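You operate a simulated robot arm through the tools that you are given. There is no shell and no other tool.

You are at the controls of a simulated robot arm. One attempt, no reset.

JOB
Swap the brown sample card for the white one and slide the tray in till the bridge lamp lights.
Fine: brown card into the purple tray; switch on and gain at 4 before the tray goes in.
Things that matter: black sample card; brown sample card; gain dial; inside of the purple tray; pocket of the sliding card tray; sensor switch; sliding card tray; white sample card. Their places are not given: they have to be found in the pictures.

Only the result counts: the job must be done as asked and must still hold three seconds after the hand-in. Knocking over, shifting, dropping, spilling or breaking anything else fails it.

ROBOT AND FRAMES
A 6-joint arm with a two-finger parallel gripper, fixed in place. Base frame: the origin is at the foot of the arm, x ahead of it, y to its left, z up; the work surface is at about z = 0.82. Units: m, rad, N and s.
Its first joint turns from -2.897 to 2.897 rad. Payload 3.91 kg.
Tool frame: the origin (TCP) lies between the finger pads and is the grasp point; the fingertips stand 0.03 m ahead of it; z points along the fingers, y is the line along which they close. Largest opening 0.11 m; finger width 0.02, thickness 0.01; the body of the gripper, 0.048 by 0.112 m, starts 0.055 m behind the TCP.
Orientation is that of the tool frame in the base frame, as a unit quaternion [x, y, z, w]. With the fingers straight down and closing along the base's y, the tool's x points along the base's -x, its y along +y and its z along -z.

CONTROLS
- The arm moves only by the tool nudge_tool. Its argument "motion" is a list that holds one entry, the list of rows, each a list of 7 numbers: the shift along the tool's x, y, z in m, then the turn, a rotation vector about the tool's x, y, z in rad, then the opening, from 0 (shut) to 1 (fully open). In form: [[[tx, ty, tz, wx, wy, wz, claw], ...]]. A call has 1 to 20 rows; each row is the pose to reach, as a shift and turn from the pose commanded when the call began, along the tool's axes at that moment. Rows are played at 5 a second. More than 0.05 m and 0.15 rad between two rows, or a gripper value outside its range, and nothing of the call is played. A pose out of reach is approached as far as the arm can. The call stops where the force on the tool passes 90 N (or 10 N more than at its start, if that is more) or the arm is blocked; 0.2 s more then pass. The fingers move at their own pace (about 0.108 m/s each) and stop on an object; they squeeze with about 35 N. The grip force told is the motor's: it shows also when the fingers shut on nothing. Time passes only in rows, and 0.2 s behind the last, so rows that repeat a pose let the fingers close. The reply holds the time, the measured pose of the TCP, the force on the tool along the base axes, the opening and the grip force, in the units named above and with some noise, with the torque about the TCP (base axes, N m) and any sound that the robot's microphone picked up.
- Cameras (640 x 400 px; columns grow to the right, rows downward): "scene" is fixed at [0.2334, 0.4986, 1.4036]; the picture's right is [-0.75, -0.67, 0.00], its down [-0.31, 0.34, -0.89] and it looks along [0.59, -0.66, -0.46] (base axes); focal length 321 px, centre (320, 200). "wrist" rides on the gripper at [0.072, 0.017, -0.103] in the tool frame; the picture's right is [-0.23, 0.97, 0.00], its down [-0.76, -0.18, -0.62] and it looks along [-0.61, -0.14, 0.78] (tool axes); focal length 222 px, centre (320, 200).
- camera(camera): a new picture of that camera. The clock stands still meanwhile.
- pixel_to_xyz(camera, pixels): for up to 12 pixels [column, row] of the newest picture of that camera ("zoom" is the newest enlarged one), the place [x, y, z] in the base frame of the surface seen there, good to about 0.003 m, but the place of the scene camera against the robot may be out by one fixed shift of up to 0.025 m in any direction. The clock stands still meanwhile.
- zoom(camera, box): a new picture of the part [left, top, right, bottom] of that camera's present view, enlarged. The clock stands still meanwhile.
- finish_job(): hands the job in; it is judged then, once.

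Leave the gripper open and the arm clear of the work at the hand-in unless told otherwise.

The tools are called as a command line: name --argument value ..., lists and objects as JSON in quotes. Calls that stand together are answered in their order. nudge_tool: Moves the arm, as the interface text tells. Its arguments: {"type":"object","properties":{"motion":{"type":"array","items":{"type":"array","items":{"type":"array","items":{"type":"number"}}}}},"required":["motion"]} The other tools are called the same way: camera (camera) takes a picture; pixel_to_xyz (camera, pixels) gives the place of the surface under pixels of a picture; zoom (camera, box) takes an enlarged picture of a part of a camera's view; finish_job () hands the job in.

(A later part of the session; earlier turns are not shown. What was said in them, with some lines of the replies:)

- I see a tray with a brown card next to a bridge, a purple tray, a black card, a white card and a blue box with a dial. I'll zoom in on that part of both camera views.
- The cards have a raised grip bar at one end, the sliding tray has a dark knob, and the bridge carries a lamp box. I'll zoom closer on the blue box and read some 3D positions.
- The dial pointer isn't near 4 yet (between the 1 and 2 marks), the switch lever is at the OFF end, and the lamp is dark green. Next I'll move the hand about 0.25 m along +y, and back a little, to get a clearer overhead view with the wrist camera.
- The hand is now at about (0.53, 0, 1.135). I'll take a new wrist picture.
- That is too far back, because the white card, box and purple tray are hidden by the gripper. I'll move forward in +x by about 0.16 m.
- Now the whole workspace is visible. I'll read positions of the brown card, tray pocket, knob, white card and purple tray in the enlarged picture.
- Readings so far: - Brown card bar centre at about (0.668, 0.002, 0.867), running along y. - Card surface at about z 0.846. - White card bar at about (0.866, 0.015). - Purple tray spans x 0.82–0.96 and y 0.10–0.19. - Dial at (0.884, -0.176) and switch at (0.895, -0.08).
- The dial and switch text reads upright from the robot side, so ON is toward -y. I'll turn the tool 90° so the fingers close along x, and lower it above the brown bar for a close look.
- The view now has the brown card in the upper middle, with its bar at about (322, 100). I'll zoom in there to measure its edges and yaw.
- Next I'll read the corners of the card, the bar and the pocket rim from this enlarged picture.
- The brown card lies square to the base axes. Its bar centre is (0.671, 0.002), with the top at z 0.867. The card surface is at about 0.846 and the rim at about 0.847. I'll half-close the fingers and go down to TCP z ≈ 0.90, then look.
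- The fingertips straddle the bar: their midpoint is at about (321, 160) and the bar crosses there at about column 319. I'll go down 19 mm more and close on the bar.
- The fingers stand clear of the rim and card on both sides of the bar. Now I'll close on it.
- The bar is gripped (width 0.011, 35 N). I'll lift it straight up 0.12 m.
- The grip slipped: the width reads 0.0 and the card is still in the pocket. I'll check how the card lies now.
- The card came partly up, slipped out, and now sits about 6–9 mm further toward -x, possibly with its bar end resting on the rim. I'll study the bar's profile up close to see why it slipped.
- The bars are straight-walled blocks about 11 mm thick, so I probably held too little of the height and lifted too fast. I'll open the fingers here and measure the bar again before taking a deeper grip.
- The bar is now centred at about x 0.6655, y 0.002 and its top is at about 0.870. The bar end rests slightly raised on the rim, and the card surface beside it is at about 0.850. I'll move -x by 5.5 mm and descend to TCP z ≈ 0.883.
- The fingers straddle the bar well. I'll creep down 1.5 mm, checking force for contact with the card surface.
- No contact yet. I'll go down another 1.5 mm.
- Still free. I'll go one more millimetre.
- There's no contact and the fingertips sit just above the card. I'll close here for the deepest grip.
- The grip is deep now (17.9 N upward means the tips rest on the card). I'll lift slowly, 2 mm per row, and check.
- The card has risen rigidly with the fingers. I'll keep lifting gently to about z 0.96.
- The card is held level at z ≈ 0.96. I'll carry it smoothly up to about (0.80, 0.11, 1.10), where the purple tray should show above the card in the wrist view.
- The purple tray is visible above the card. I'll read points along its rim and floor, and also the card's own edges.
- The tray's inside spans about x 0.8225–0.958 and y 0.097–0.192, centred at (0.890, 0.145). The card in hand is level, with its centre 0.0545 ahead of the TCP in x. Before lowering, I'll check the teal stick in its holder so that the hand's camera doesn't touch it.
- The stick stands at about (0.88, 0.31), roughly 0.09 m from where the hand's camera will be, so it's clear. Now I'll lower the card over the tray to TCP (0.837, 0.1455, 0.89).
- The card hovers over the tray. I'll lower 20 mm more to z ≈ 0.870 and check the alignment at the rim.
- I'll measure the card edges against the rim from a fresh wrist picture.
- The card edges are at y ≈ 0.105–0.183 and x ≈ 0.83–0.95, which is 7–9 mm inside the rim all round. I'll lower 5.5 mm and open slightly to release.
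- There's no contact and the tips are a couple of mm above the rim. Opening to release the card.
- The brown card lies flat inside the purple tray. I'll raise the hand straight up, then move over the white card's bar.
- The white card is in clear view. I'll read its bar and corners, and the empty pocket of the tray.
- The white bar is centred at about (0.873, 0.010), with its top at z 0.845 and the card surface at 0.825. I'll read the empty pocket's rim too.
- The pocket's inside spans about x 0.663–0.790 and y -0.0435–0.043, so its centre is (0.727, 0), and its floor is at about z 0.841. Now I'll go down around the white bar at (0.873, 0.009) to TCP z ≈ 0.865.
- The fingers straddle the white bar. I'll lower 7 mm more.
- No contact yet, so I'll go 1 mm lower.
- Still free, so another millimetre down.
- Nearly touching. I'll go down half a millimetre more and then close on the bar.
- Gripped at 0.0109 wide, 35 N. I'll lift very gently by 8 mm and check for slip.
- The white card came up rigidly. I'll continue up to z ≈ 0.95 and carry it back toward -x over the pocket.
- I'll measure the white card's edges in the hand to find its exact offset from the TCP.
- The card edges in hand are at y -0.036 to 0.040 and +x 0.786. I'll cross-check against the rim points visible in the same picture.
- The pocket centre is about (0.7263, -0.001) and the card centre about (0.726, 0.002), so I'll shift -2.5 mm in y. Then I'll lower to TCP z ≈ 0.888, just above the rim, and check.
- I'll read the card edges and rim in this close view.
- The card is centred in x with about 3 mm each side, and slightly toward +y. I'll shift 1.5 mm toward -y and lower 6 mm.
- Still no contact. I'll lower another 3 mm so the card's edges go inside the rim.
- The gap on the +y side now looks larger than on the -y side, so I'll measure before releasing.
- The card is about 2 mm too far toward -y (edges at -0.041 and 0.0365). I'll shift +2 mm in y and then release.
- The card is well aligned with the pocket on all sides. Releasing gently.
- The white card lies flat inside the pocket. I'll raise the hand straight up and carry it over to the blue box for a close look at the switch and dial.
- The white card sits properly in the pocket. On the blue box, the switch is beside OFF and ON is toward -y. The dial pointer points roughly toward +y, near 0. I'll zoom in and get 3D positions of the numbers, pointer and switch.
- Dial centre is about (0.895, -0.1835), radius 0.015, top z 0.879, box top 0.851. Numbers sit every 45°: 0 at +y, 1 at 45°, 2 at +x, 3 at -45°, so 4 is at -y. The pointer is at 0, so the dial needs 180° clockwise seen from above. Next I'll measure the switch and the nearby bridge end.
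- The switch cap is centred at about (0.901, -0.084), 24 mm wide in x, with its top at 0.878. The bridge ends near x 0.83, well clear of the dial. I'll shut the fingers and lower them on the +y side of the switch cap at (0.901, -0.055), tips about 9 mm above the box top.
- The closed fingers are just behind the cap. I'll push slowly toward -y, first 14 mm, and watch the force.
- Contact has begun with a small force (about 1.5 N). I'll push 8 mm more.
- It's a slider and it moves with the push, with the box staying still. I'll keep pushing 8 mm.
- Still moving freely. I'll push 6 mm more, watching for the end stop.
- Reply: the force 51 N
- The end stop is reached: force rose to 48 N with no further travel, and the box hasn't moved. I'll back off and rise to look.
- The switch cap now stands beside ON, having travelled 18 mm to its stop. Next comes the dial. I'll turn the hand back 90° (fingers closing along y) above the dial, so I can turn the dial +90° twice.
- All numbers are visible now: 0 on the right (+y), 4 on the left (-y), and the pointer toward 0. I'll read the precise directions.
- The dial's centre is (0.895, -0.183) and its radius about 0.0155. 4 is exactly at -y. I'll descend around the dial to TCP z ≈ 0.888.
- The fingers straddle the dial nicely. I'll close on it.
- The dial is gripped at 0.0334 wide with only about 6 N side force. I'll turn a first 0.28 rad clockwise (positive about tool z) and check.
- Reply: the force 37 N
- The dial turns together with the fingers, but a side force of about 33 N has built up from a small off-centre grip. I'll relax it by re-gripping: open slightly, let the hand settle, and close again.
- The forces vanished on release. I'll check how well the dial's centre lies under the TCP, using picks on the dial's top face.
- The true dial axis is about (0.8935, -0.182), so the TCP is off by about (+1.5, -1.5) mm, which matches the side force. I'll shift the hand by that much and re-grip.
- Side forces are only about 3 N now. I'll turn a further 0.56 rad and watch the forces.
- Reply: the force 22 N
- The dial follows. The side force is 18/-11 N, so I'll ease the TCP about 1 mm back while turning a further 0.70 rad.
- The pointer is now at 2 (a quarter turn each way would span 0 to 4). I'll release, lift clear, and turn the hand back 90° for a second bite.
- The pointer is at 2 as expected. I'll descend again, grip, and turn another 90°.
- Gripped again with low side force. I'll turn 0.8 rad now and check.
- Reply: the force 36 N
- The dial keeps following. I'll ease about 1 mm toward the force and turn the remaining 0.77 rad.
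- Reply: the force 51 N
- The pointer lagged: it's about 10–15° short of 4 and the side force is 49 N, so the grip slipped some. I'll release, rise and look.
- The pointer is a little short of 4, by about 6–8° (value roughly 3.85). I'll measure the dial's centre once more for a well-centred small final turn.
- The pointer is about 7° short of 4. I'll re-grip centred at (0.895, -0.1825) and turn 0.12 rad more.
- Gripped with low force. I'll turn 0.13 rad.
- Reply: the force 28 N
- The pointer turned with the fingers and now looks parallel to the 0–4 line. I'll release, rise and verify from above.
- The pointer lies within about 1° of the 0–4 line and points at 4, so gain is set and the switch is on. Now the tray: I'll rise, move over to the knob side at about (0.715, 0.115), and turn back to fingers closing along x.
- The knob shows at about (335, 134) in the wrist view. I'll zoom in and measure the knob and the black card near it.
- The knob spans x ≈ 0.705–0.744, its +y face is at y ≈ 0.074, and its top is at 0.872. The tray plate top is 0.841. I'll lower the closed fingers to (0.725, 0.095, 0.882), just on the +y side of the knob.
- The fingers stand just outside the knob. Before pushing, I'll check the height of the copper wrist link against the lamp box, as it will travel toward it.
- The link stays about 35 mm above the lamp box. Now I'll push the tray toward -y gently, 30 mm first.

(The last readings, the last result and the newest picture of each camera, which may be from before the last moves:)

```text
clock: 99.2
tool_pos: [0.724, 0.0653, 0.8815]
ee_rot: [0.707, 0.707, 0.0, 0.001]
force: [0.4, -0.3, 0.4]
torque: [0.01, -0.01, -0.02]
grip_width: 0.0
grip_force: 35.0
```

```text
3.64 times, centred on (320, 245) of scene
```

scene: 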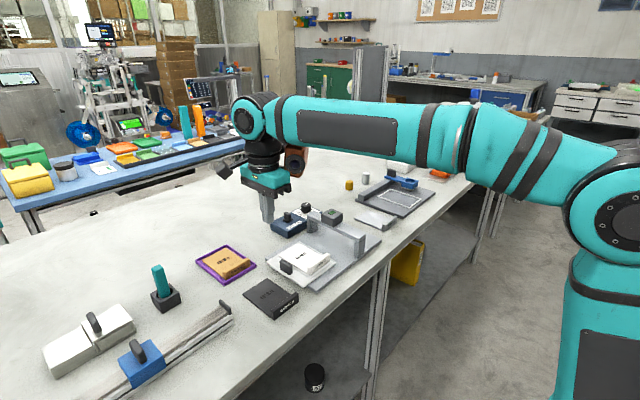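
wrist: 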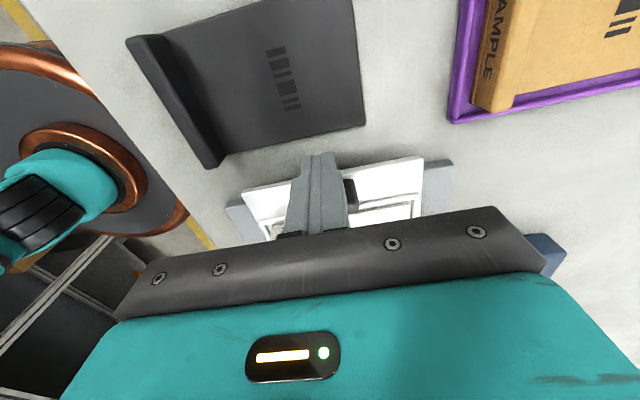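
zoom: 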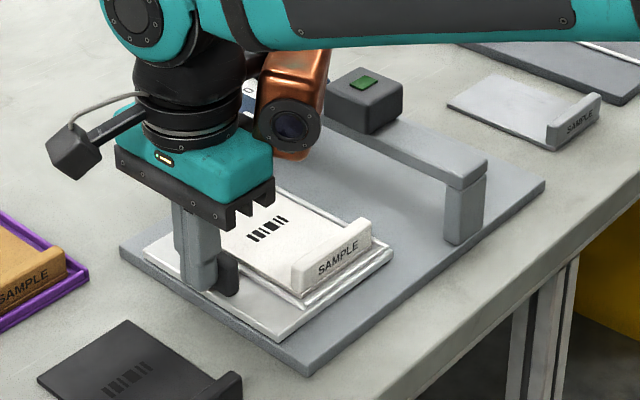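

The tray slides with low force. I'll push 40 mm more.

nudge_tool --motion '[[[-0.005, 0, 0, 0, 0, 0, 0], [-0.01, 0, 0, 0, 0, 0, 0], [-0.015, 0, 0, 0, 0, 0, 0], [-0.02, 0, 0, 0, 0, 0, 0], [-0.025, 0, 0, 0, 0, 0, 0], [-0.03, 0, 0, 0, 0, 0, 0], [-0.035, 0, 0, 0, 0, 0, 0], [-0.04, 0, 0, 0, 0, 0, 0]]]'

zoom --camera "scene" --box '[250, 190, 390, 300]'

```text
clock: 101.0
tool_pos: [0.7242, 0.0246, 0.8824]
ee_rot: [0.707, 0.707, 0.0, 0.001]
force: [-0.2, -0.2, 0.5]
torque: [-0.03, -0.01, 0.01]
grip_width: 0.0
grip_force: 34.7
```

```text
3.64 times, centred on (320, 245) of scene
```

zoom: 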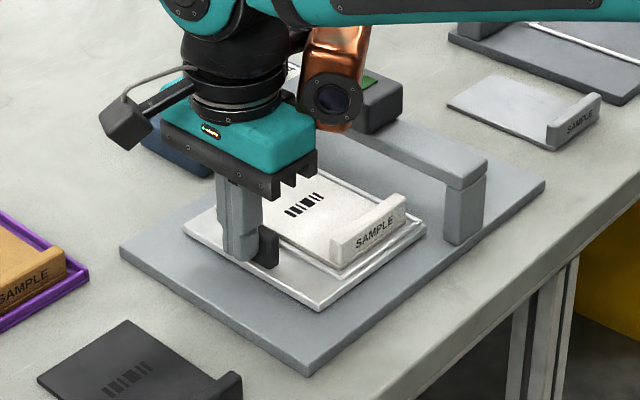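

Smooth so far, and the tray's leading edge is nearing the bridge. I'll continue 20 mm and check the lamp.

nudge_tool --motion '[[[-0.005, 0, 0, 0, 0, 0, 0], [-0.01, 0, 0, 0, 0, 0, 0], [-0.015, 0, 0, 0, 0, 0, 0], [-0.02, 0, 0, 0, 0, 0, 0]]]'

zoom --camera "scene" --box '[270, 180, 390, 280]'

camera --camera "wrist"

```text
clock: 102.0
tool_pos: [0.7243, 0.004, 0.8827]
ee_rot: [0.707, 0.707, 0.001, 0.0]
force: [-0.1, 0.0, -0.5]
torque: [-0.02, 0.05, 0.03]
grip_width: 0.0
grip_force: 34.8
```

```text
4.00 times, centred on (330, 230) of scene
```

zoom: 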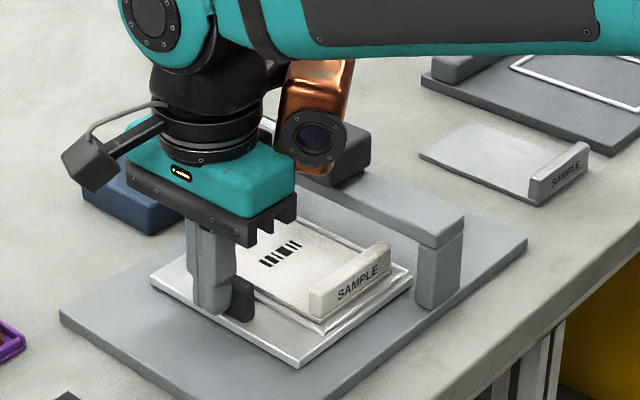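

```text
taken
```

wrist: 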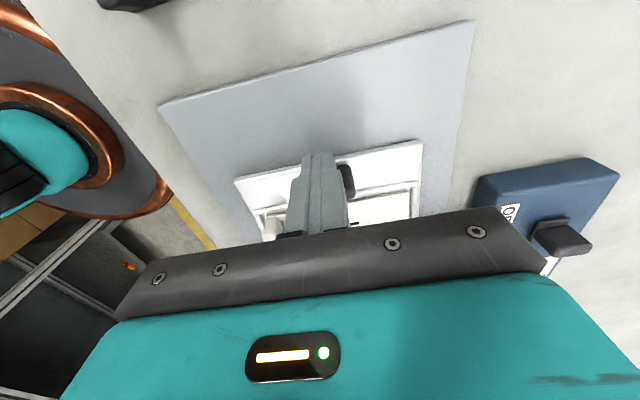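

The wrist now hides the lamp from the scene camera, so I'll push in short steps and back away to look. Next I'll push 20 mm.

nudge_tool --motion '[[[-0.005, 0, 0, 0, 0, 0, 0], [-0.01, 0, 0, 0, 0, 0, 0], [-0.015, 0, 0, 0, 0, 0, 0], [-0.02, 0, 0, 0, 0, 0, 0]]]'

zoom --camera "scene" --box '[270, 180, 390, 280]'

```text
clock: 103.0
tool_pos: [0.7242, -0.0143, 0.8817]
ee_rot: [0.707, 0.707, 0.0, 0.001]
force: [-0.6, 0.3, -0.6]
torque: [0.01, 0.03, 0.0]
grip_width: 0.0001
grip_force: 34.6
```

```text
4.00 times, centred on (330, 230) of scene
```

zoom: 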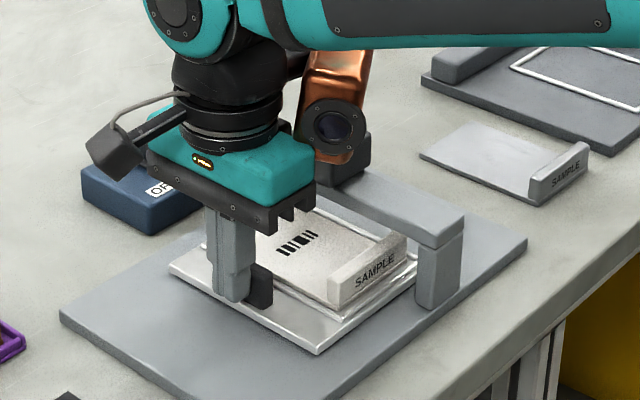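

About 98 mm of travel so far. I'll push another 12 mm.

nudge_tool --motion '[[[-0.004, 0, 0, 0, 0, 0, 0], [-0.008, 0, 0, 0, 0, 0, 0], [-0.012, 0, 0, 0, 0, 0, 0]]]'

zoom --camera "scene" --box '[270, 180, 390, 280]'

```text
clock: 103.8
tool_pos: [0.7243, -0.0255, 0.8831]
ee_rot: [0.707, 0.708, 0.0, 0.001]
force: [0.2, 0.3, -0.9]
torque: [0.03, 0.01, 0.0]
grip_width: 0.0
grip_force: 34.8
```

```text
4.00 times, centred on (330, 230) of scene
```

zoom: 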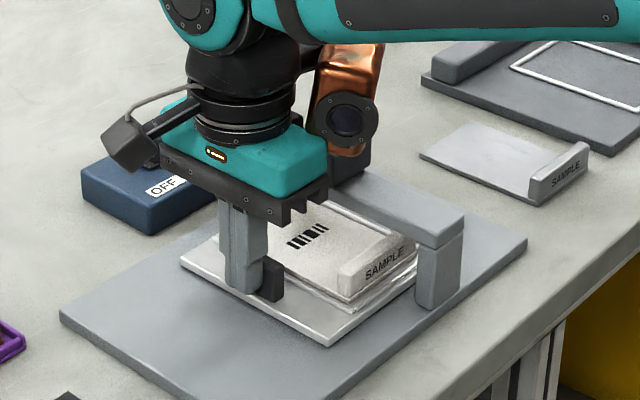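

About 110 mm of travel. I'll back the hand off 90 mm toward +y to see the lamp.

nudge_tool --motion '[[[0.01, 0, 0, 0, 0, 0, 0], [0.04, 0, 0, 0, 0, 0, 0], [0.07, 0, 0, 0, 0, 0, 0], [0.095, 0, 0, 0, 0, 0, 0], [0.095, 0, 0, 0, 0, 0, 0]]]'

zoom --camera "scene" --box '[270, 180, 390, 280]'

camera --camera "wrist"

```text
clock: 105.0
tool_pos: [0.7236, 0.0674, 0.8839]
ee_rot: [0.707, 0.708, 0.001, 0.0]
force: [0.1, -0.6, 0.4]
torque: [-0.01, -0.05, -0.01]
grip_width: 0.0001
grip_force: 34.7
```

```text
4.00 times, centred on (330, 230) of scene
```

zoom: 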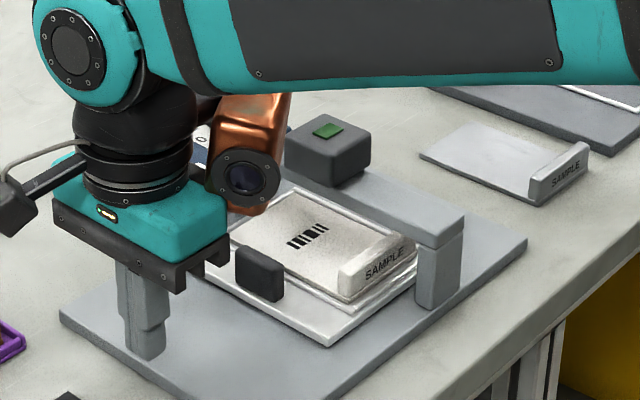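

```text
taken
```

wrist: 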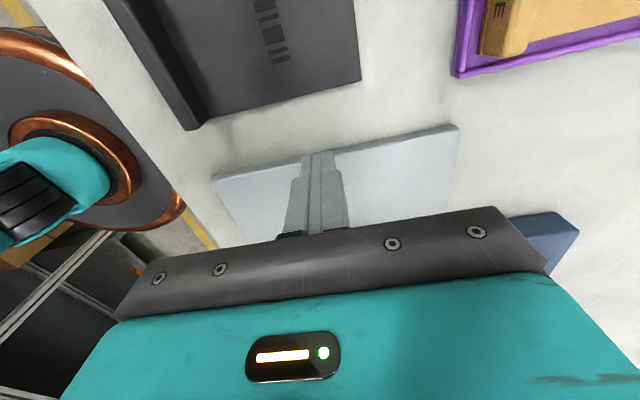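

The lamp is still dark. I'll return, push 8 mm further than before, then back off and look again.

nudge_tool --motion '[[[-0.03, 0, 0, 0, 0, 0, 0], [-0.06, 0, 0, 0, 0, 0, 0], [-0.085, 0, 0, 0, 0, 0, 0], [-0.092, 0, 0, 0, 0, 0, 0], [-0.096, 0, 0, 0, 0, 0, 0], [-0.1, 0, 0, 0, 0, 0, 0], [-0.103, 0, 0, 0, 0, 0, 0], [-0.103, 0, 0, 0, 0, 0, 0]]]'

zoom --camera "scene" --box '[270, 180, 390, 280]'

```text
clock: 106.8
tool_pos: [0.7233, -0.0342, 0.8837]
ee_rot: [0.707, 0.707, 0.001, 0.0]
force: [-0.5, 0.2, 0.6]
torque: [0.0, 0.01, 0.02]
grip_width: 0.0
grip_force: 35.2
```

```text
4.00 times, centred on (330, 230) of scene
```

zoom: 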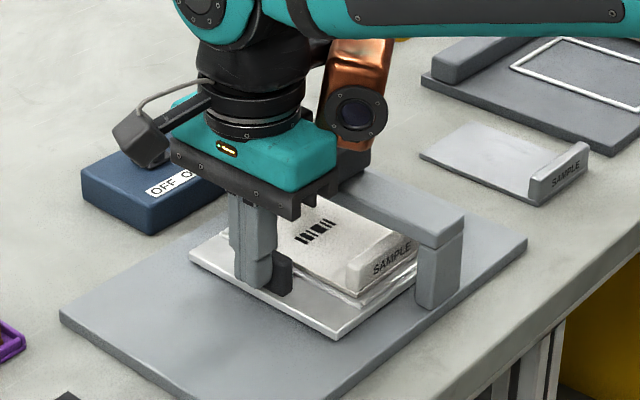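

Pushed to about 118 mm of travel. I'll back off to see the lamp.

nudge_tool --motion '[[[0.01, 0, 0, 0, 0, 0, 0], [0.04, 0, 0, 0, 0, 0, 0], [0.07, 0, 0, 0, 0, 0, 0], [0.1, 0, 0, 0, 0, 0, 0], [0.1, 0, 0, 0, 0, 0, 0]]]'

zoom --camera "scene" --box '[270, 180, 390, 280]'

```text
clock: 108.0
tool_pos: [0.7246, 0.0661, 0.8832]
ee_rot: [0.707, 0.707, 0.001, 0.001]
force: [0.8, 0.3, 0.9]
torque: [0.0, 0.01, -0.02]
grip_width: 0.0002
grip_force: 35.0
```

```text
4.00 times, centred on (330, 230) of scene
```

zoom: 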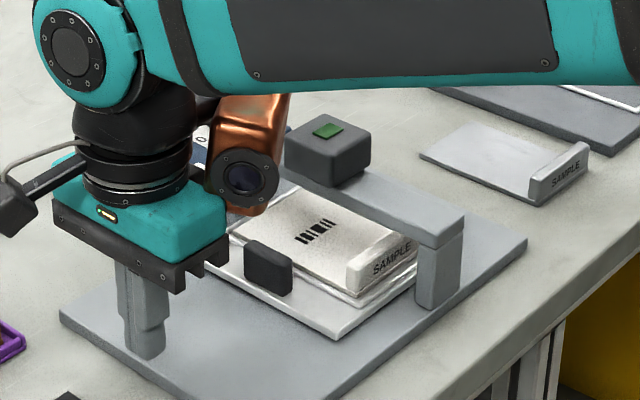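

Still dark. I'll push 6 mm further (about 124 mm), then check.

nudge_tool --motion '[[[-0.03, 0, 0, 0, 0, 0, 0], [-0.06, 0, 0, 0, 0, 0, 0], [-0.088, 0, 0, 0, 0, 0, 0], [-0.098, 0, 0, 0, 0, 0, 0], [-0.102, 0, 0, 0, 0, 0, 0], [-0.106, 0, 0, 0, 0, 0, 0], [-0.106, 0, 0, 0, 0, 0, 0]]]'

nudge_tool --motion '[[[0.01, 0, 0, 0, 0, 0, 0], [0.04, 0, 0, 0, 0, 0, 0], [0.07, 0, 0, 0, 0, 0, 0], [0.1, 0, 0, 0, 0, 0, 0], [0.1, 0, 0, 0, 0, 0, 0]]]'

zoom --camera "scene" --box '[270, 180, 390, 280]'

```text
clock: 109.6
tool_pos: [0.7253, -0.0408, 0.8824]
ee_rot: [0.707, 0.707, 0.0, 0.001]
force: [-0.1, 0.0, -0.3]
torque: [0.0, 0.01, 0.03]
grip_width: 0.0
grip_force: 35.3
```

```text
clock: 110.8
tool_pos: [0.7257, 0.0573, 0.8819]
ee_rot: [0.707, 0.707, 0.001, 0.001]
force: [0.8, -0.2, -0.2]
torque: [0.0, -0.03, -0.01]
grip_width: 0.0001
grip_force: 34.7
```

```text
4.00 times, centred on (330, 230) of scene
```

zoom: 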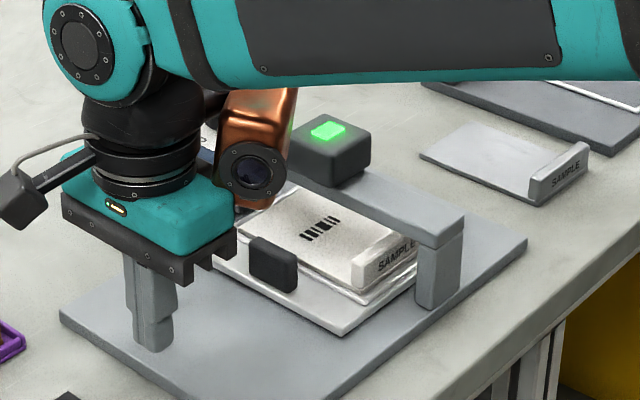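

The lamp is now brightly lit. I'll lift the hand straight up, open the gripper, and move clear of the work.

nudge_tool --motion '[[[0, 0, -0.03, 0, 0, 0, 0], [0, 0, -0.07, 0, 0, 0, 0], [0, 0, -0.11, 0, 0, 0, 0.3], [0, 0, -0.15, 0, 0, 0, 0.6], [0, -0.03, -0.19, 0, 0, 0, 1], [0, -0.07, -0.23, 0, 0, 0, 1], [0, -0.11, -0.25, 0, 0, 0, 1], [0, -0.15, -0.25, 0, 0, 0, 1], [0, -0.15, -0.25, 0, 0, 0, 1], [0, -0.15, -0.25, 0, 0, 0, 1]]]'

camera --camera "scene"

zoom --camera "scene" --box '[180, 180, 400, 330]'

camera --camera "wrist"

```text
refused: row 6 steps farther than a row can; nothing moved
```

```text
taken
```

scene: 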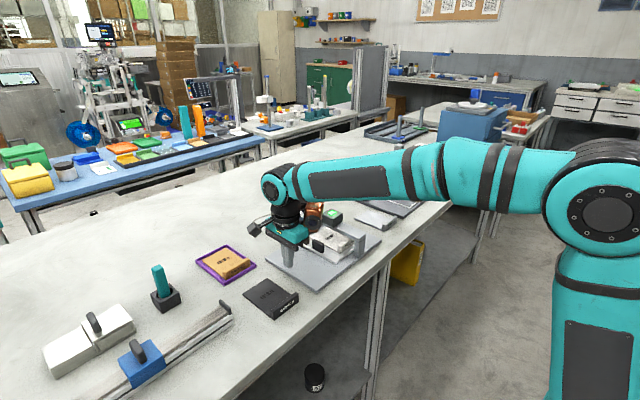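

```text
2.67 times, centred on (290, 255) of scene
```

zoom: 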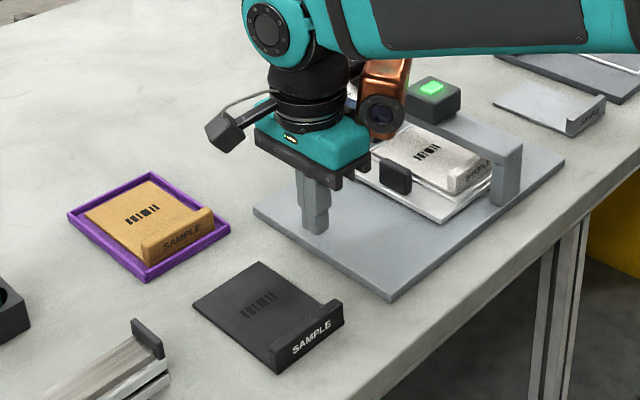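

```text
taken
```

wrist: 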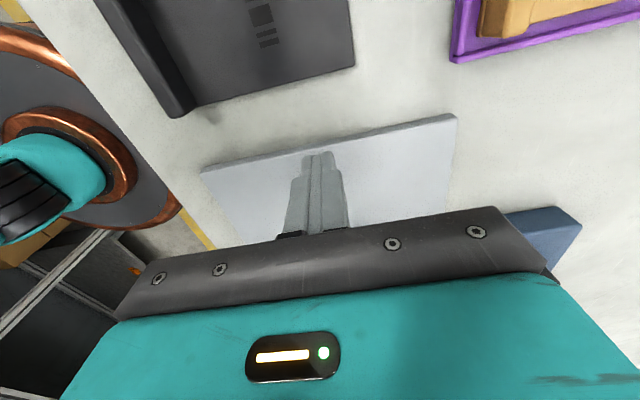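

That call was refused because one step was too long (diagonal over 0.05 m), so nothing moved. I'll redo it with smaller steps.

nudge_tool --motion '[[[0, 0, -0.03, 0, 0, 0, 0], [0, 0, -0.065, 0, 0, 0, 0], [0, 0, -0.1, 0, 0, 0, 0.3], [0, 0, -0.135, 0, 0, 0, 0.6], [0, -0.02, -0.165, 0, 0, 0, 1], [0, -0.05, -0.19, 0, 0, 0, 1], [0, -0.08, -0.215, 0, 0, 0, 1], [0, -0.11, -0.235, 0, 0, 0, 1], [0, -0.14, -0.25, 0, 0, 0, 1], [0, -0.15, -0.25, 0, 0, 0, 1], [0, -0.15, -0.25, 0, 0, 0, 1]]]'

camera --camera "scene"

zoom --camera "scene" --box '[180, 180, 400, 330]'

camera --camera "wrist"

```text
clock: 113.2
tool_pos: [0.5727, 0.0591, 1.1333]
ee_rot: [0.706, 0.708, 0.0, 0.0]
force: [-0.2, -0.2, 0.3]
torque: [0.02, 0.08, -0.01]
grip_width: 0.11
grip_force: 0.1
```

```text
taken
```

scene: 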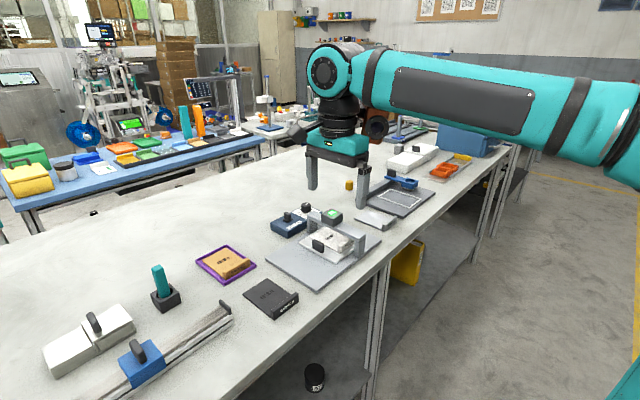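

```text
2.67 times, centred on (290, 255) of scene
```

zoom: 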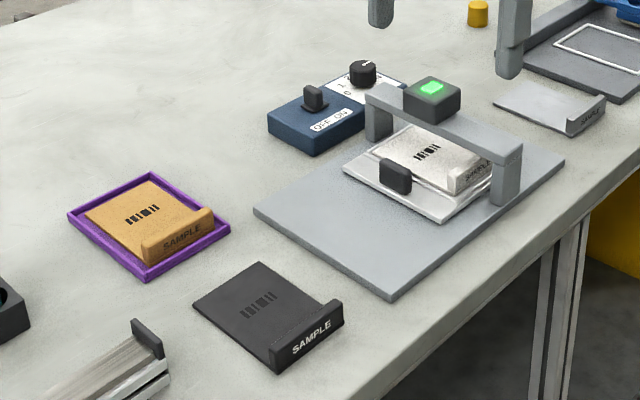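

```text
taken
```

wrist: 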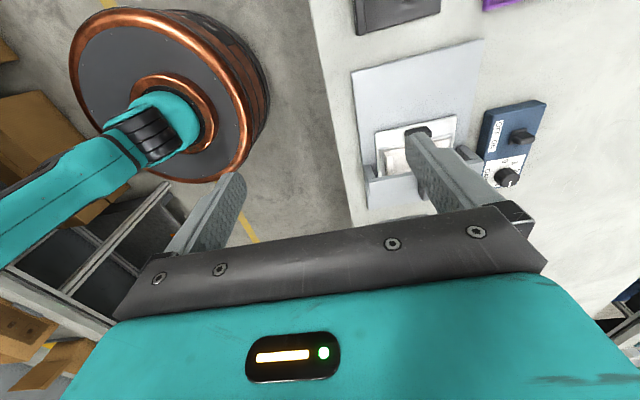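

The lamp is lit, the white card is under the bridge, the brown card is in the purple tray, and the black card hasn't moved. One last close look at the dial, switch and lamp before handing in.

zoom --camera "scene" --box '[265, 190, 355, 260]'

zoom --camera "wrist" --box '[460, 90, 570, 200]'

```text
5.71 times, centred on (310, 225) of scene
```

zoom: 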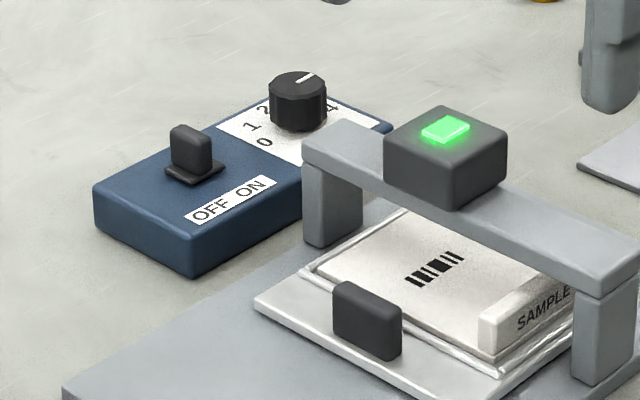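

```text
3.64 times, centred on (515, 145) of wrist
```

zoom: 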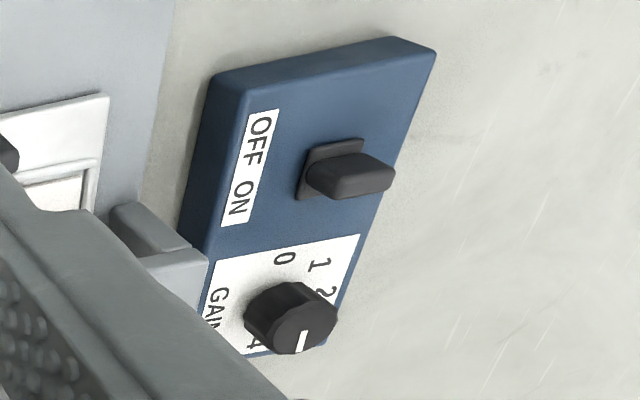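

The switch is at ON, the dial points to 4, the lamp glows, the gripper is open and the arm is clear. Handing in.

finish_job

```text
The job is handed in.
```

The job is done and handed in: the bridge lamp is lit with the white card under the bridge. I don't have the judge's result.

- **Cards:** The brown card lies flat inside the purple tray, and the white card sits in the pocket of the sliding tray.
- **Settings:** The sensor switch went to ON and the gain dial to 4 before the tray went in. The dial pointer ended within about 1° of the 4 mark.
- **Tray:** I pushed it in small steps of a few millimetres at the end and stopped when the lamp lit, at about 124 mm of travel.
- **Slip:** My first lift of the brown card slipped. It dropped back into the pocket and shifted a few millimetres; I then gripped it lower and moved it without trouble.
- **Surroundings:** In the final pictures the black card, purple tray, blue box and bridge look undisturbed.
- **Arm:** I left the gripper open and the arm clear of the work.
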